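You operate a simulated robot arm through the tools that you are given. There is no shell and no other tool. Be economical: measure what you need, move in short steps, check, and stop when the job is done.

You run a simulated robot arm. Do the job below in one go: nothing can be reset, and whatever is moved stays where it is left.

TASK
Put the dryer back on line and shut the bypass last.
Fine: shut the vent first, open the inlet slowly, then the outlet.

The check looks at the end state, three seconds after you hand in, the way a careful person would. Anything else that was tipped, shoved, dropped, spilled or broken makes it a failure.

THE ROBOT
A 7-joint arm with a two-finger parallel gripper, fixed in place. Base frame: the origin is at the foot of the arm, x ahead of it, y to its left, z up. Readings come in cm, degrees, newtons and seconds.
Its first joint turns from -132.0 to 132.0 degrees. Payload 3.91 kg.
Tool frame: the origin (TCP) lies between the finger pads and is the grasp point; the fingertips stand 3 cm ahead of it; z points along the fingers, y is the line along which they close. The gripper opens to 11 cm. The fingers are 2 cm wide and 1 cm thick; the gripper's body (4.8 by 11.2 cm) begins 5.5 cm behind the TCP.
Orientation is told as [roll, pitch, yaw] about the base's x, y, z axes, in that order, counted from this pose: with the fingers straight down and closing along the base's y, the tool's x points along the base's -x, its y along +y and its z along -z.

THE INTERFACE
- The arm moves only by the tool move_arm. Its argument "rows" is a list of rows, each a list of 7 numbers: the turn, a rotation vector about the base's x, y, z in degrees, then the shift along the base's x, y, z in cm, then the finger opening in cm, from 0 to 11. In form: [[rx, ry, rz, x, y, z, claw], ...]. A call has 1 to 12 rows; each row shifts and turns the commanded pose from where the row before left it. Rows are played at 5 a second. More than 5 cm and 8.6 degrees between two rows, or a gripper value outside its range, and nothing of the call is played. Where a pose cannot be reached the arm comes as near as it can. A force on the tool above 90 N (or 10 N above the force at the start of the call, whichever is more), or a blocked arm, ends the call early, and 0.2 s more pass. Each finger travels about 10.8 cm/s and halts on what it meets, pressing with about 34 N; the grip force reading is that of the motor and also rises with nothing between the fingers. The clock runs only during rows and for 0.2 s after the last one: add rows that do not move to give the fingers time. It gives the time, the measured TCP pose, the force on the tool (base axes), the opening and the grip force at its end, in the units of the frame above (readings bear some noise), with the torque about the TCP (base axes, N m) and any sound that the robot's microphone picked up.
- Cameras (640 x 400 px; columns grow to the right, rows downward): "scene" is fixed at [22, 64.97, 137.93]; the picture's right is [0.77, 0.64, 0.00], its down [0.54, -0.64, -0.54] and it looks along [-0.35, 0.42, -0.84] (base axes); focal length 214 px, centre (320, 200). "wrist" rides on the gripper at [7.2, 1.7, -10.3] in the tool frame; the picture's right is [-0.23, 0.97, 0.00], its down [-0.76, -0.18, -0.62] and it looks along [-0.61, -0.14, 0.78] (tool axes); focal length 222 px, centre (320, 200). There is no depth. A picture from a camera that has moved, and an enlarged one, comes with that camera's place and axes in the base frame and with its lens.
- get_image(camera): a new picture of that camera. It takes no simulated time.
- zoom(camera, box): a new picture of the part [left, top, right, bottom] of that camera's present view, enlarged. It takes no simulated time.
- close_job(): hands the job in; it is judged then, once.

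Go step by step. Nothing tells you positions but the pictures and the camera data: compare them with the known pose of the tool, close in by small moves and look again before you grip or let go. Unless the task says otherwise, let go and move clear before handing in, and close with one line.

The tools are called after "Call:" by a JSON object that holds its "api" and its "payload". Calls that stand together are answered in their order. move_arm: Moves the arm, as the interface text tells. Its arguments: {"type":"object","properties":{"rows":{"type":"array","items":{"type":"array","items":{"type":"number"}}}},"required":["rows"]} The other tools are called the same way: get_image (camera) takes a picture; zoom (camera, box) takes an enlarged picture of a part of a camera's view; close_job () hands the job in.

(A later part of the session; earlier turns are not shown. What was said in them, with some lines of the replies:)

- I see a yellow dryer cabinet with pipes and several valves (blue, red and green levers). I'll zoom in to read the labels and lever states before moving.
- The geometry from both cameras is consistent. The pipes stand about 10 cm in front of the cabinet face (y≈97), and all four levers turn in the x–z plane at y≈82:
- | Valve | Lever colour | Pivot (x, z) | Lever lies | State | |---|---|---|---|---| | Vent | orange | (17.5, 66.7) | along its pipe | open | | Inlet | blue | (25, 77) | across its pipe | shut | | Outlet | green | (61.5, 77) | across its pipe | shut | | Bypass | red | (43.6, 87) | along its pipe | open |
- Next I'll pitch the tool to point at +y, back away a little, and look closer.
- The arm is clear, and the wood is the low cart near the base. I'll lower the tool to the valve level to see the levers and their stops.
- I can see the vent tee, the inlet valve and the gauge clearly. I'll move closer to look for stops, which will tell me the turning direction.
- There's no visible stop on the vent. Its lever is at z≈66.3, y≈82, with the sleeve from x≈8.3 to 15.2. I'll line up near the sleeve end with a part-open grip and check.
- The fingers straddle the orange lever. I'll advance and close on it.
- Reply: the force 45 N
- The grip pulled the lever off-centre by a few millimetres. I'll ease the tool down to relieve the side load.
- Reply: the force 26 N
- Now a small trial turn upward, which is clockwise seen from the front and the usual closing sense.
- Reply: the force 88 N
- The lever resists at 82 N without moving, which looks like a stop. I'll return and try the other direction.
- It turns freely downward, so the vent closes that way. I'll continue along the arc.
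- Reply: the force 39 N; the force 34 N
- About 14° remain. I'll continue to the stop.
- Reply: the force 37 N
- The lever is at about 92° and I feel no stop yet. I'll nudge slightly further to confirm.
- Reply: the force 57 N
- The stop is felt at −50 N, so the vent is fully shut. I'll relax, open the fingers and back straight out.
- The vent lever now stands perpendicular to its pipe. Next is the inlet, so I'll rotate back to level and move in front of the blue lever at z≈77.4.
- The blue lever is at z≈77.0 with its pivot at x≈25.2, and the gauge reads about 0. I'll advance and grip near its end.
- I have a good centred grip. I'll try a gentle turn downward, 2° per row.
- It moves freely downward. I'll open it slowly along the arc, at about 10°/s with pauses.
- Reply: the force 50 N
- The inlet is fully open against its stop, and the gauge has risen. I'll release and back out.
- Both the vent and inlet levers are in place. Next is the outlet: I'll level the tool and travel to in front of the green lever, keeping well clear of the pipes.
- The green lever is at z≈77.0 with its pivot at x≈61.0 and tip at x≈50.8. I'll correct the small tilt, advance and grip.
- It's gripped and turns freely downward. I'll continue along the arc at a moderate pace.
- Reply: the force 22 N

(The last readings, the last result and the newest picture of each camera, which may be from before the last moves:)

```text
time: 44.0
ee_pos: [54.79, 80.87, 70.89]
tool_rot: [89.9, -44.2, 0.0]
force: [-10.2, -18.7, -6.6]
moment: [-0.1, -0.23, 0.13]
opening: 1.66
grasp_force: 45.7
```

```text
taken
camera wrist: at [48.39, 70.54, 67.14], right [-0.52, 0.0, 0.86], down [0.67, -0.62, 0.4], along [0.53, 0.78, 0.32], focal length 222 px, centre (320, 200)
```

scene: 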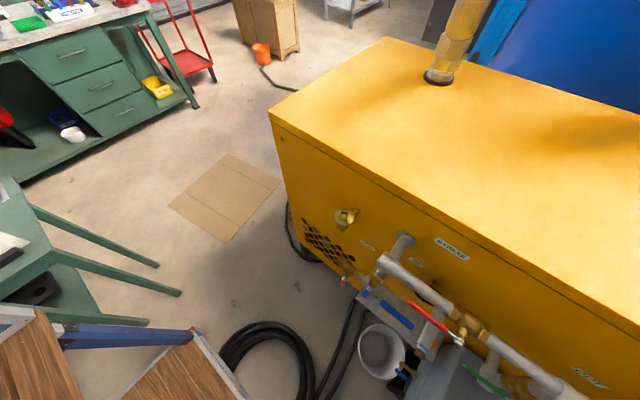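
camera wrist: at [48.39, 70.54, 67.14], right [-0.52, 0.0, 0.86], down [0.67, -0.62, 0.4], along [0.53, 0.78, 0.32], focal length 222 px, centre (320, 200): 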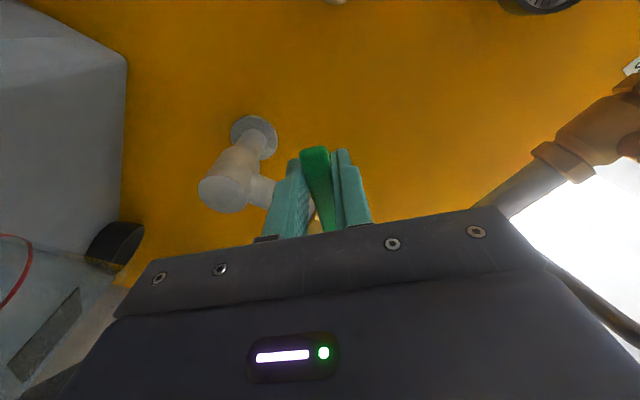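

Call:
{"api": "move_arm", "payload": {"rows": [[0, -4, 0, 0.437, 0, -0.422, 0.8], [0, -4, 0, 0.465, 0, -0.39, 0.8], [0, -4, 0, 0.491, 0, -0.357, 0.8], [0, -4, 0, 0.515, 0, -0.322, 0.8], [0, -4, 0, 0.536, 0, -0.285, 0.8], [0, -4, 0, 0.555, 0, -0.247, 0.8], [0, -4, 0, 0.57, 0, -0.208, 0.8], [0, -4, 0, 0.583, 0, -0.167, 0.8], [0, -4, 0, 0.594, 0, -0.126, 0.8], [0, -4, 0, 0.601, 0, -0.084, 0.8], [0, 0, 0, 0, 0, 0, 0.8]]}}

Call:
{"api": "get_image", "payload": {"camera": "wrist"}}

Call:
{"api": "get_image", "payload": {"camera": "scene"}}

```text
time: 46.4
ee_pos: [60.04, 80.73, 68.37]
tool_rot: [89.3, -84.3, 0.7]
force: [-5.0, 3.1, -21.9]
moment: [0.0, -0.24, 0.04]
opening: 1.66
grasp_force: 44.9
```

```text
taken
camera wrist: at [57.73, 70.55, 61.38], right [-0.95, 0.0, 0.32], down [0.25, -0.62, 0.74], along [0.2, 0.78, 0.59], focal length 222 px, centre (320, 200)
```

wrist: 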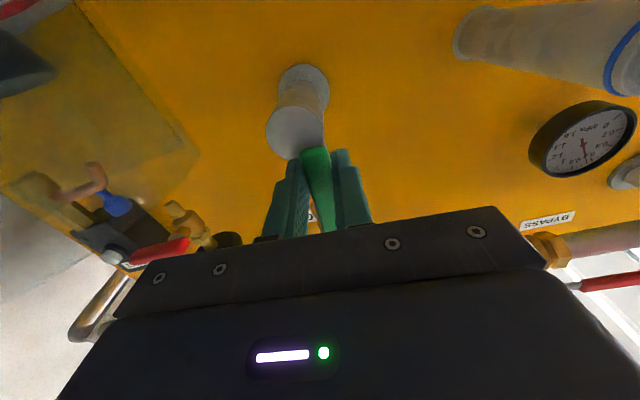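

```text
taken
```

scene: 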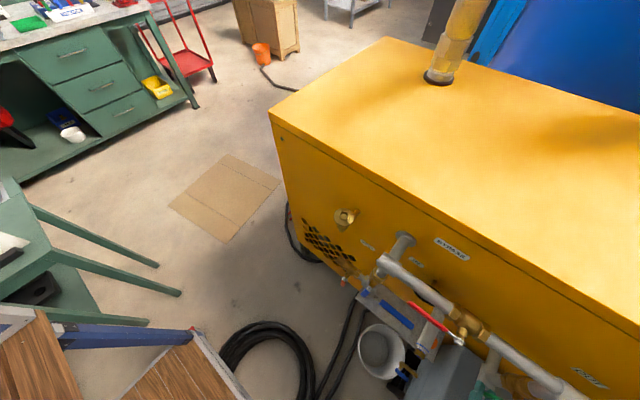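

Call:
{"api": "move_arm", "payload": {"rows": [[0, -3, 0, 0.45, 0, -0.04, 0.8], [0, -3, 0, 0.45, 0, -0.02, 0.8], [0, -1, 0, 0.3, 0, 0, 0.8], [0, -1, 0, 0.2, 0, 0, 0.8], [0, 0, 0, 0, 0, 0, 0.8]]}}

```text
time: 47.6
ee_pos: [61.22, 80.83, 68.32]
tool_rot: [-89.9, -87.8, -179.9]
force: [-51.4, -30.8, -3.1]
moment: [0.46, 0.5, 0.6]
opening: 1.66
grasp_force: 45.4
```

The outlet is fully open on its stop. I'll release and back out.

Call:
{"api": "move_arm", "payload": {"rows": [[0, 0, 0, -0.35, 0, 0, 0.8], [0, 0, 0, 0, 0, 0, 2.5], [0, 0, 0, 0, 0, 0, 4], [0, 0, 0, 0, 0, 0, 4], [0, 0, 0, 0, -3, 0, 4], [0, 0, 0, 0, -4, 0, 4], [0, 0, 0, 0, -4, 0, 4], [0, 0, 0, 0, -4, 0, 4], [0, 0, 0, 0, -2, 0, 4], [0, 0, 0, 0, 0, 0, 4]]}}

Call:
{"api": "get_image", "payload": {"camera": "wrist"}}

```text
time: 49.8
ee_pos: [61.32, 63.85, 68.42]
tool_rot: [-90.0, -87.8, -179.9]
force: [-0.1, -0.1, 0.1]
moment: [0.02, -0.02, -0.03]
opening: 4.01
grasp_force: 0.1
```

```text
taken
camera wrist: at [59.92, 53.61, 61.19], right [-0.98, 0.0, 0.19], down [0.15, -0.62, 0.77], along [0.12, 0.78, 0.61], focal length 222 px, centre (320, 200)
```

wrist: 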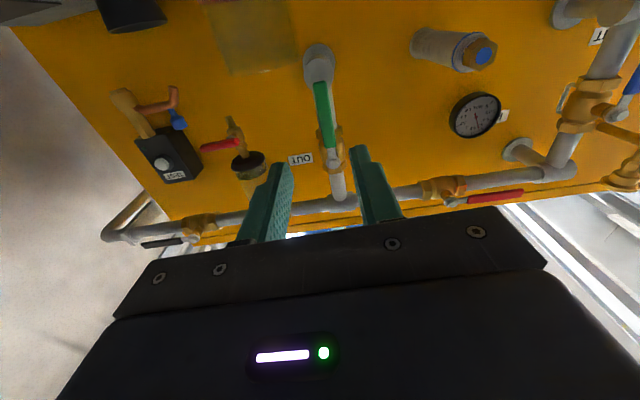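

The outlet is in line with its pipe. Now the bypass: I'll travel to in front of the red lever at z≈87, well back from the pipes.

Call:
{"api": "move_arm", "payload": {"rows": [[0, 8, 0, -2.45, 0, 1.69, 5], [0, 8, 0, -2.45, 0, 1.69, 5], [0, 8, 0, -2.45, 0, 1.69, 5], [0, 8, 0, -2.45, 0, 1.69, 5], [0, 8, 0, -2.45, 0, 1.69, 5], [0, 8, 0, -2.45, 0, 1.69, 5], [0, 8, 0, -2.45, 0, 1.69, 5], [0, 8, 0, -2.45, 0, 1.69, 5], [0, 8, 0, -2.45, 0, 1.69, 5], [0, 8, 0, -2.45, 0, 1.69, 5], [0, 7.8, 0, -2.45, 0, 1.69, 5], [0, 0, 0, 0, 0, 0, 5]]}}

Call:
{"api": "get_image", "payload": {"camera": "wrist"}}

Call:
{"api": "zoom", "payload": {"camera": "wrist", "box": [240, 80, 420, 220]}}

Call:
{"api": "get_image", "payload": {"camera": "scene"}}

```text
time: 52.4
ee_pos: [34.27, 63.88, 86.81]
tool_rot: [90.1, -4.3, -0.1]
force: [0.0, -0.8, -0.8]
moment: [-0.02, 0.01, 0.05]
opening: 5.01
grasp_force: 0.1
```

```text
taken
camera wrist: at [26.95, 53.57, 88.11], right [0.15, 0.0, 0.99], down [0.77, -0.62, -0.12], along [0.62, 0.78, -0.1], focal length 222 px, centre (320, 200)
```

wrist: 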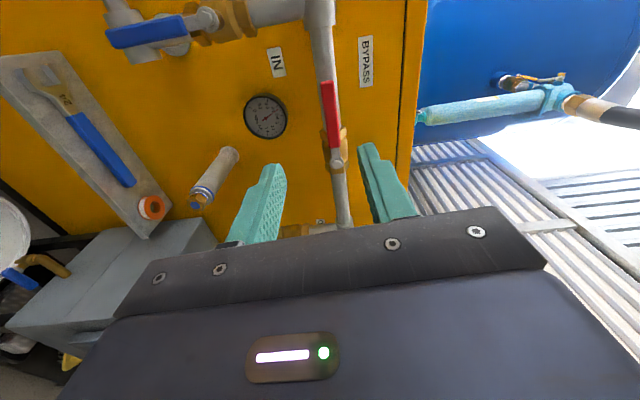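

```text
2.86 times, centred on (330, 150) of wrist
camera zoom: at [26.95, 53.57, 88.11], right [0.15, 0.0, 0.99], down [0.77, -0.62, -0.12], along [0.62, 0.78, -0.1], focal length 635 px, centre (291, 343)
```

zoom: 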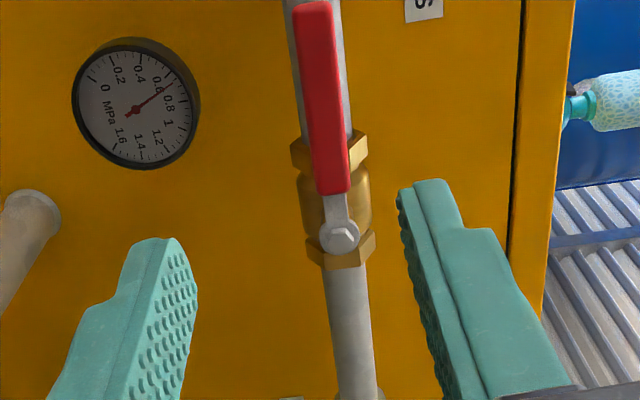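

```text
taken
```

scene: 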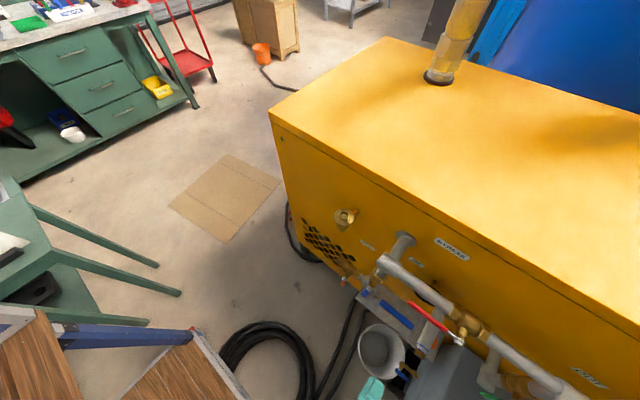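

The gauge shows about 0.7 MPa, so the dryer is pressurised. The red lever is at z≈88.0 with its pivot near x≈43.2. I'll advance and check.

Call:
{"api": "move_arm", "payload": {"rows": [[0, 4.2, 0, 0.15, 4, 1.2, 5], [0, 0, 0, 0, 4, 0, 5], [0, 0, 0, 0, 4, 0, 5], [0, 0, 0, 0, 2.3, 0, 5], [0, 0, 0, 0, 0, 0, 5]]}}

Call:
{"api": "get_image", "payload": {"camera": "wrist"}}

```text
time: 53.6
ee_pos: [34.45, 78.23, 88.01]
tool_rot: [90.0, -0.1, 0.0]
force: [-0.4, 0.8, 0.0]
moment: [0.02, 0.01, -0.02]
opening: 5.01
grasp_force: 0.0
```

```text
taken
camera wrist: at [27.18, 67.94, 89.82], right [0.22, 0.0, 0.97], down [0.76, -0.62, -0.18], along [0.61, 0.78, -0.14], focal length 222 px, centre (320, 200)
```

wrist: 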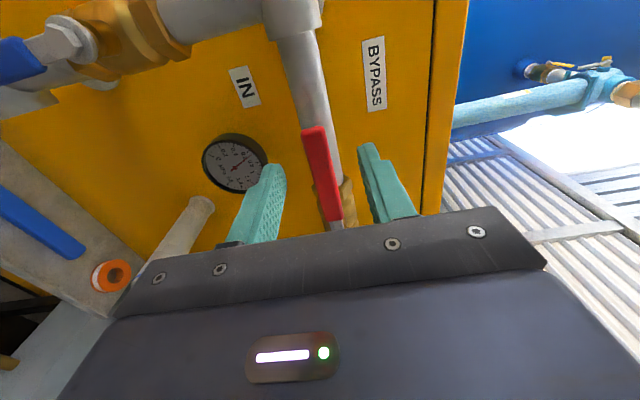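

Call:
{"api": "move_arm", "payload": {"rows": [[0, 0, 0, 0, 2.5, 0, 5], [0, 0, 0, 0, 0, 0, 3], [0, 0, 0, 0, 0, 0, 1], [0, 0, 0, 0, 0, 0, 0.8], [0, 0, 0, 0, 0, 0, 0.8], [0, -2, 0, 0.0, 0, -0.3, 0.8], [0, -2, 0, 0.02, 0, -0.3, 0.8], [0, 0, 0, 0, 0, 0, 0.8]]}}

```text
time: 55.4
ee_pos: [34.52, 80.76, 87.91]
tool_rot: [90.4, -4.3, -0.1]
force: [5.3, 2.3, 36.5]
moment: [0.17, 0.81, -0.18]
opening: 1.7
grasp_force: 44.8
```

It resists downward, so this one likely closes upward. I'll try that gently.

Call:
{"api": "move_arm", "payload": {"rows": [[0, 2, 0, -0.02, 0, 0.3, 0.8], [0, 2, 0, 0, 0, 0.3, 0.8], [0, 2, 0, 0, 0, 0.3, 0.8], [0, 2, 0, 0.02, 0, 0.3, 0.8], [0, 0, 0, 0, 0, 0, 0.8]]}}

```text
time: 56.6
ee_pos: [34.47, 80.69, 88.52]
tool_rot: [89.9, 3.9, -0.1]
force: [0.5, 26.6, -1.5]
moment: [0.0, 0.1, 0.04]
opening: 1.65
grasp_force: 44.8
```

It's free upward. I'll continue along the arc.

Call:
{"api": "move_arm", "payload": {"rows": [[0, 4, 0, 0.063, 0, 0.604, 0.8], [0, 4, 0, 0.105, 0, 0.598, 0.8], [0, 4, 0, 0.147, 0, 0.589, 0.8], [0, 4, 0, 0.188, 0, 0.577, 0.8], [0, 4, 0, 0.227, 0, 0.563, 0.8], [0, 4, 0, 0.266, 0, 0.546, 0.8], [0, 4, 0, 0.304, 0, 0.526, 0.8], [0, 4, 0, 0.339, 0, 0.503, 0.8], [0, 4, 0, 0.374, 0, 0.478, 0.8], [0, 4, 0, 0.406, 0, 0.451, 0.8], [0, 0, 0, 0, 0, 0, 0.8]]}}

Call:
{"api": "get_image", "payload": {"camera": "scene"}}

```text
time: 59.0
ee_pos: [36.9, 80.72, 94.13]
tool_rot: [89.9, 43.9, -0.1]
force: [-0.9, -26.6, -14.0]
moment: [-0.22, 0.86, 0.03]
opening: 1.66
grasp_force: 45.0
```

```text
taken
```

scene: 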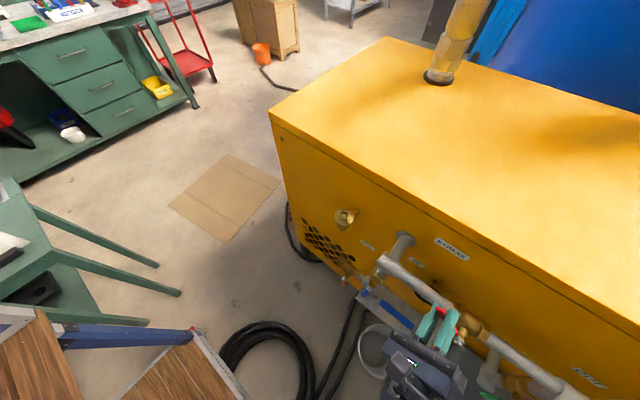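

Call:
{"api": "move_arm", "payload": {"rows": [[0, 4, 0, 0.437, 0, 0.422, 0.8], [0, 4, 0, 0.465, 0, 0.39, 0.8], [0, 4, 0, 0.491, 0, 0.357, 0.8], [0, 4, 0, 0.515, 0, 0.322, 0.8], [0, 4, 0, 0.536, 0, 0.285, 0.8], [0, 4, 0, 0.555, 0, 0.247, 0.8], [0, 4, 0, 0.57, 0, 0.208, 0.8], [0, 4, 0, 0.583, 0, 0.167, 0.8], [0, 4, 0, 0.594, 0, 0.126, 0.8], [0, 4, 0, 0.601, 0, 0.084, 0.8], [0, 0, 0, 0, 0, 0, 0.8]]}}

Call:
{"api": "get_image", "payload": {"camera": "wrist"}}

```text
time: 61.4
ee_pos: [42.05, 80.73, 96.66]
tool_rot: [90.1, 83.8, 0.1]
force: [-7.8, 29.0, -6.3]
moment: [-0.21, 0.75, 0.08]
opening: 1.67
grasp_force: 44.5
```

```text
taken
camera wrist: at [43.08, 70.41, 104.1], right [0.99, 0.0, -0.12], down [-0.1, -0.62, -0.78], along [-0.08, 0.78, -0.62], focal length 222 px, centre (320, 200)
```

wrist: 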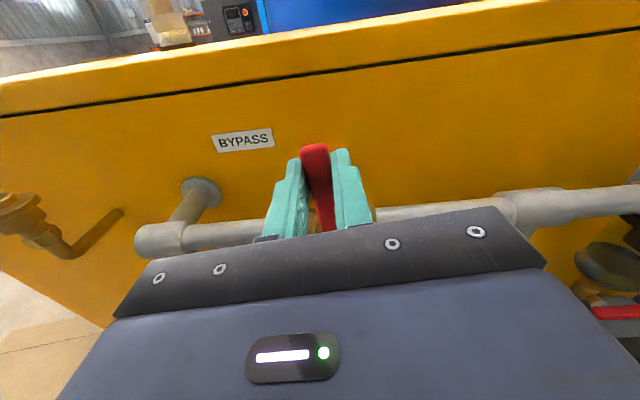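

Call:
{"api": "move_arm", "payload": {"rows": [[0, 3, 0, 0.45, 0, 0.04, 0.8], [0, 3, 0, 0.45, 0, 0.02, 0.8], [0, 1, 0, 0.3, 0, 0, 0.8], [0, 1, 0, 0.2, 0, 0, 0.8], [0, 0, 0, 0, 0, 0, 0.8]]}}

```text
time: 62.6
ee_pos: [43.06, 80.73, 96.71]
tool_rot: [-88.7, 88.2, -178.4]
force: [-39.9, -0.9, -17.2]
moment: [-0.07, -0.62, 0.41]
opening: 1.67
grasp_force: 45.2
```

Call:
{"api": "move_arm", "payload": {"rows": [[0, 0, 0, 0.15, 0, 0, 0.8], [0, 0, 0, 0, 0, 0, 0.8]]}}

```text
time: 63.2
ee_pos: [43.26, 80.78, 96.78]
tool_rot: [-88.0, 88.2, -177.6]
force: [-55.8, -11.9, -25.2]
moment: [-0.22, -0.63, 0.67]
opening: 1.63
grasp_force: 45.0
```

The bypass is against its stop. I'll release, back out and check everything.

Call:
{"api": "move_arm", "payload": {"rows": [[0, 0, 0, -0.4, 0, 0, 0.8], [0, 0, 0, 0, 0, 0, 2.5], [0, 0, 0, 0, 0, 0, 4], [0, 0, 0, 0, 0, 0, 4], [0, 0, 0, 0, -3, 0, 4], [0, 0, 0, 0, -4, 0, 4], [0, 0, 0, 0, -4, 0, 4], [0, 0, 0, 0, -4, 0, 4], [0, 0, 0, 0, -4, 0, 4], [0, 0, 0, 0, -4, 0, 4], [0, 0, 0, 0, 0, 0, 4]]}}

Call:
{"api": "get_image", "payload": {"camera": "wrist"}}

Call:
{"api": "get_image", "payload": {"camera": "scene"}}

Call:
{"api": "zoom", "payload": {"camera": "scene", "box": [320, 240, 540, 400]}}

```text
time: 65.6
ee_pos: [43.28, 57.8, 96.81]
tool_rot: [-90.3, 88.2, 179.6]
force: [0.7, -0.3, -1.4]
moment: [-0.04, -0.01, 0.0]
opening: 3.99
grasp_force: 0.2
```

```text
taken
camera wrist: at [45.25, 47.53, 103.96], right [0.97, 0.0, -0.26], down [-0.2, -0.62, -0.76], along [-0.16, 0.78, -0.6], focal length 222 px, centre (320, 200)
```

wrist: 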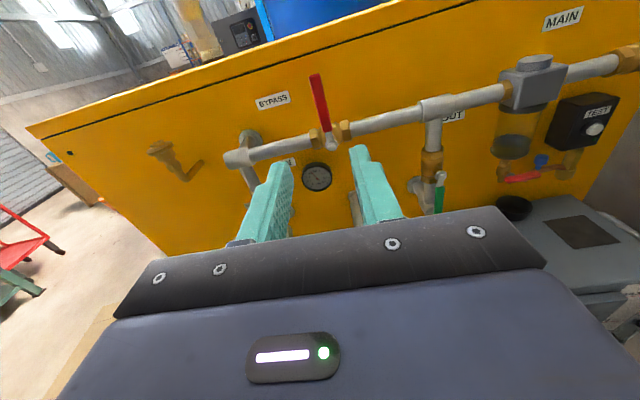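

```text
taken
```

scene: 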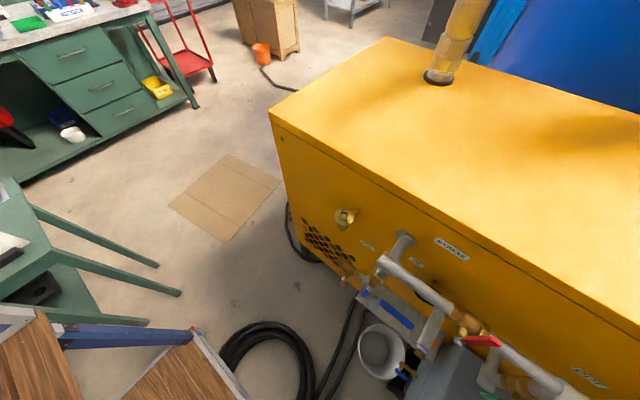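

```text
2.50 times, centred on (430, 320) of scene
camera zoom: at [22.0, 64.97, 137.93], right [0.77, 0.64, 0.0], down [0.54, -0.64, -0.54], along [-0.35, 0.42, -0.84], focal length 536 px, centre (45, -100)
```

zoom: 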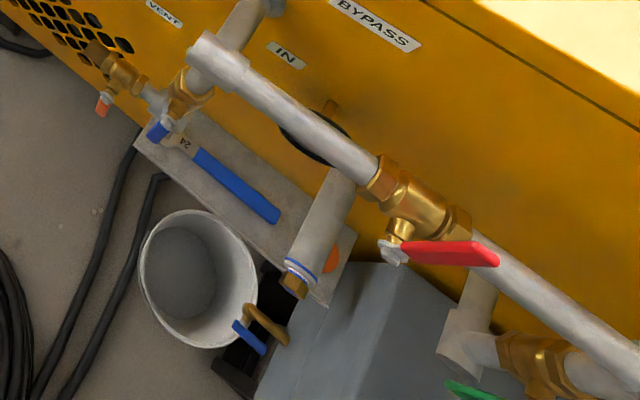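

The vent and bypass levers stand across their pipes (shut), and the inlet and outlet levers lie in line (open). The gauge is up, nothing else was disturbed, and the gripper is clear, so I'm handing in.

Call:
{"api": "close_job", "payload": {}}

```text
The job is handed in.
```

The dryer is back on line: I shut the vent, opened the inlet slowly, opened the outlet, and shut the bypass last, each turned to its stop.
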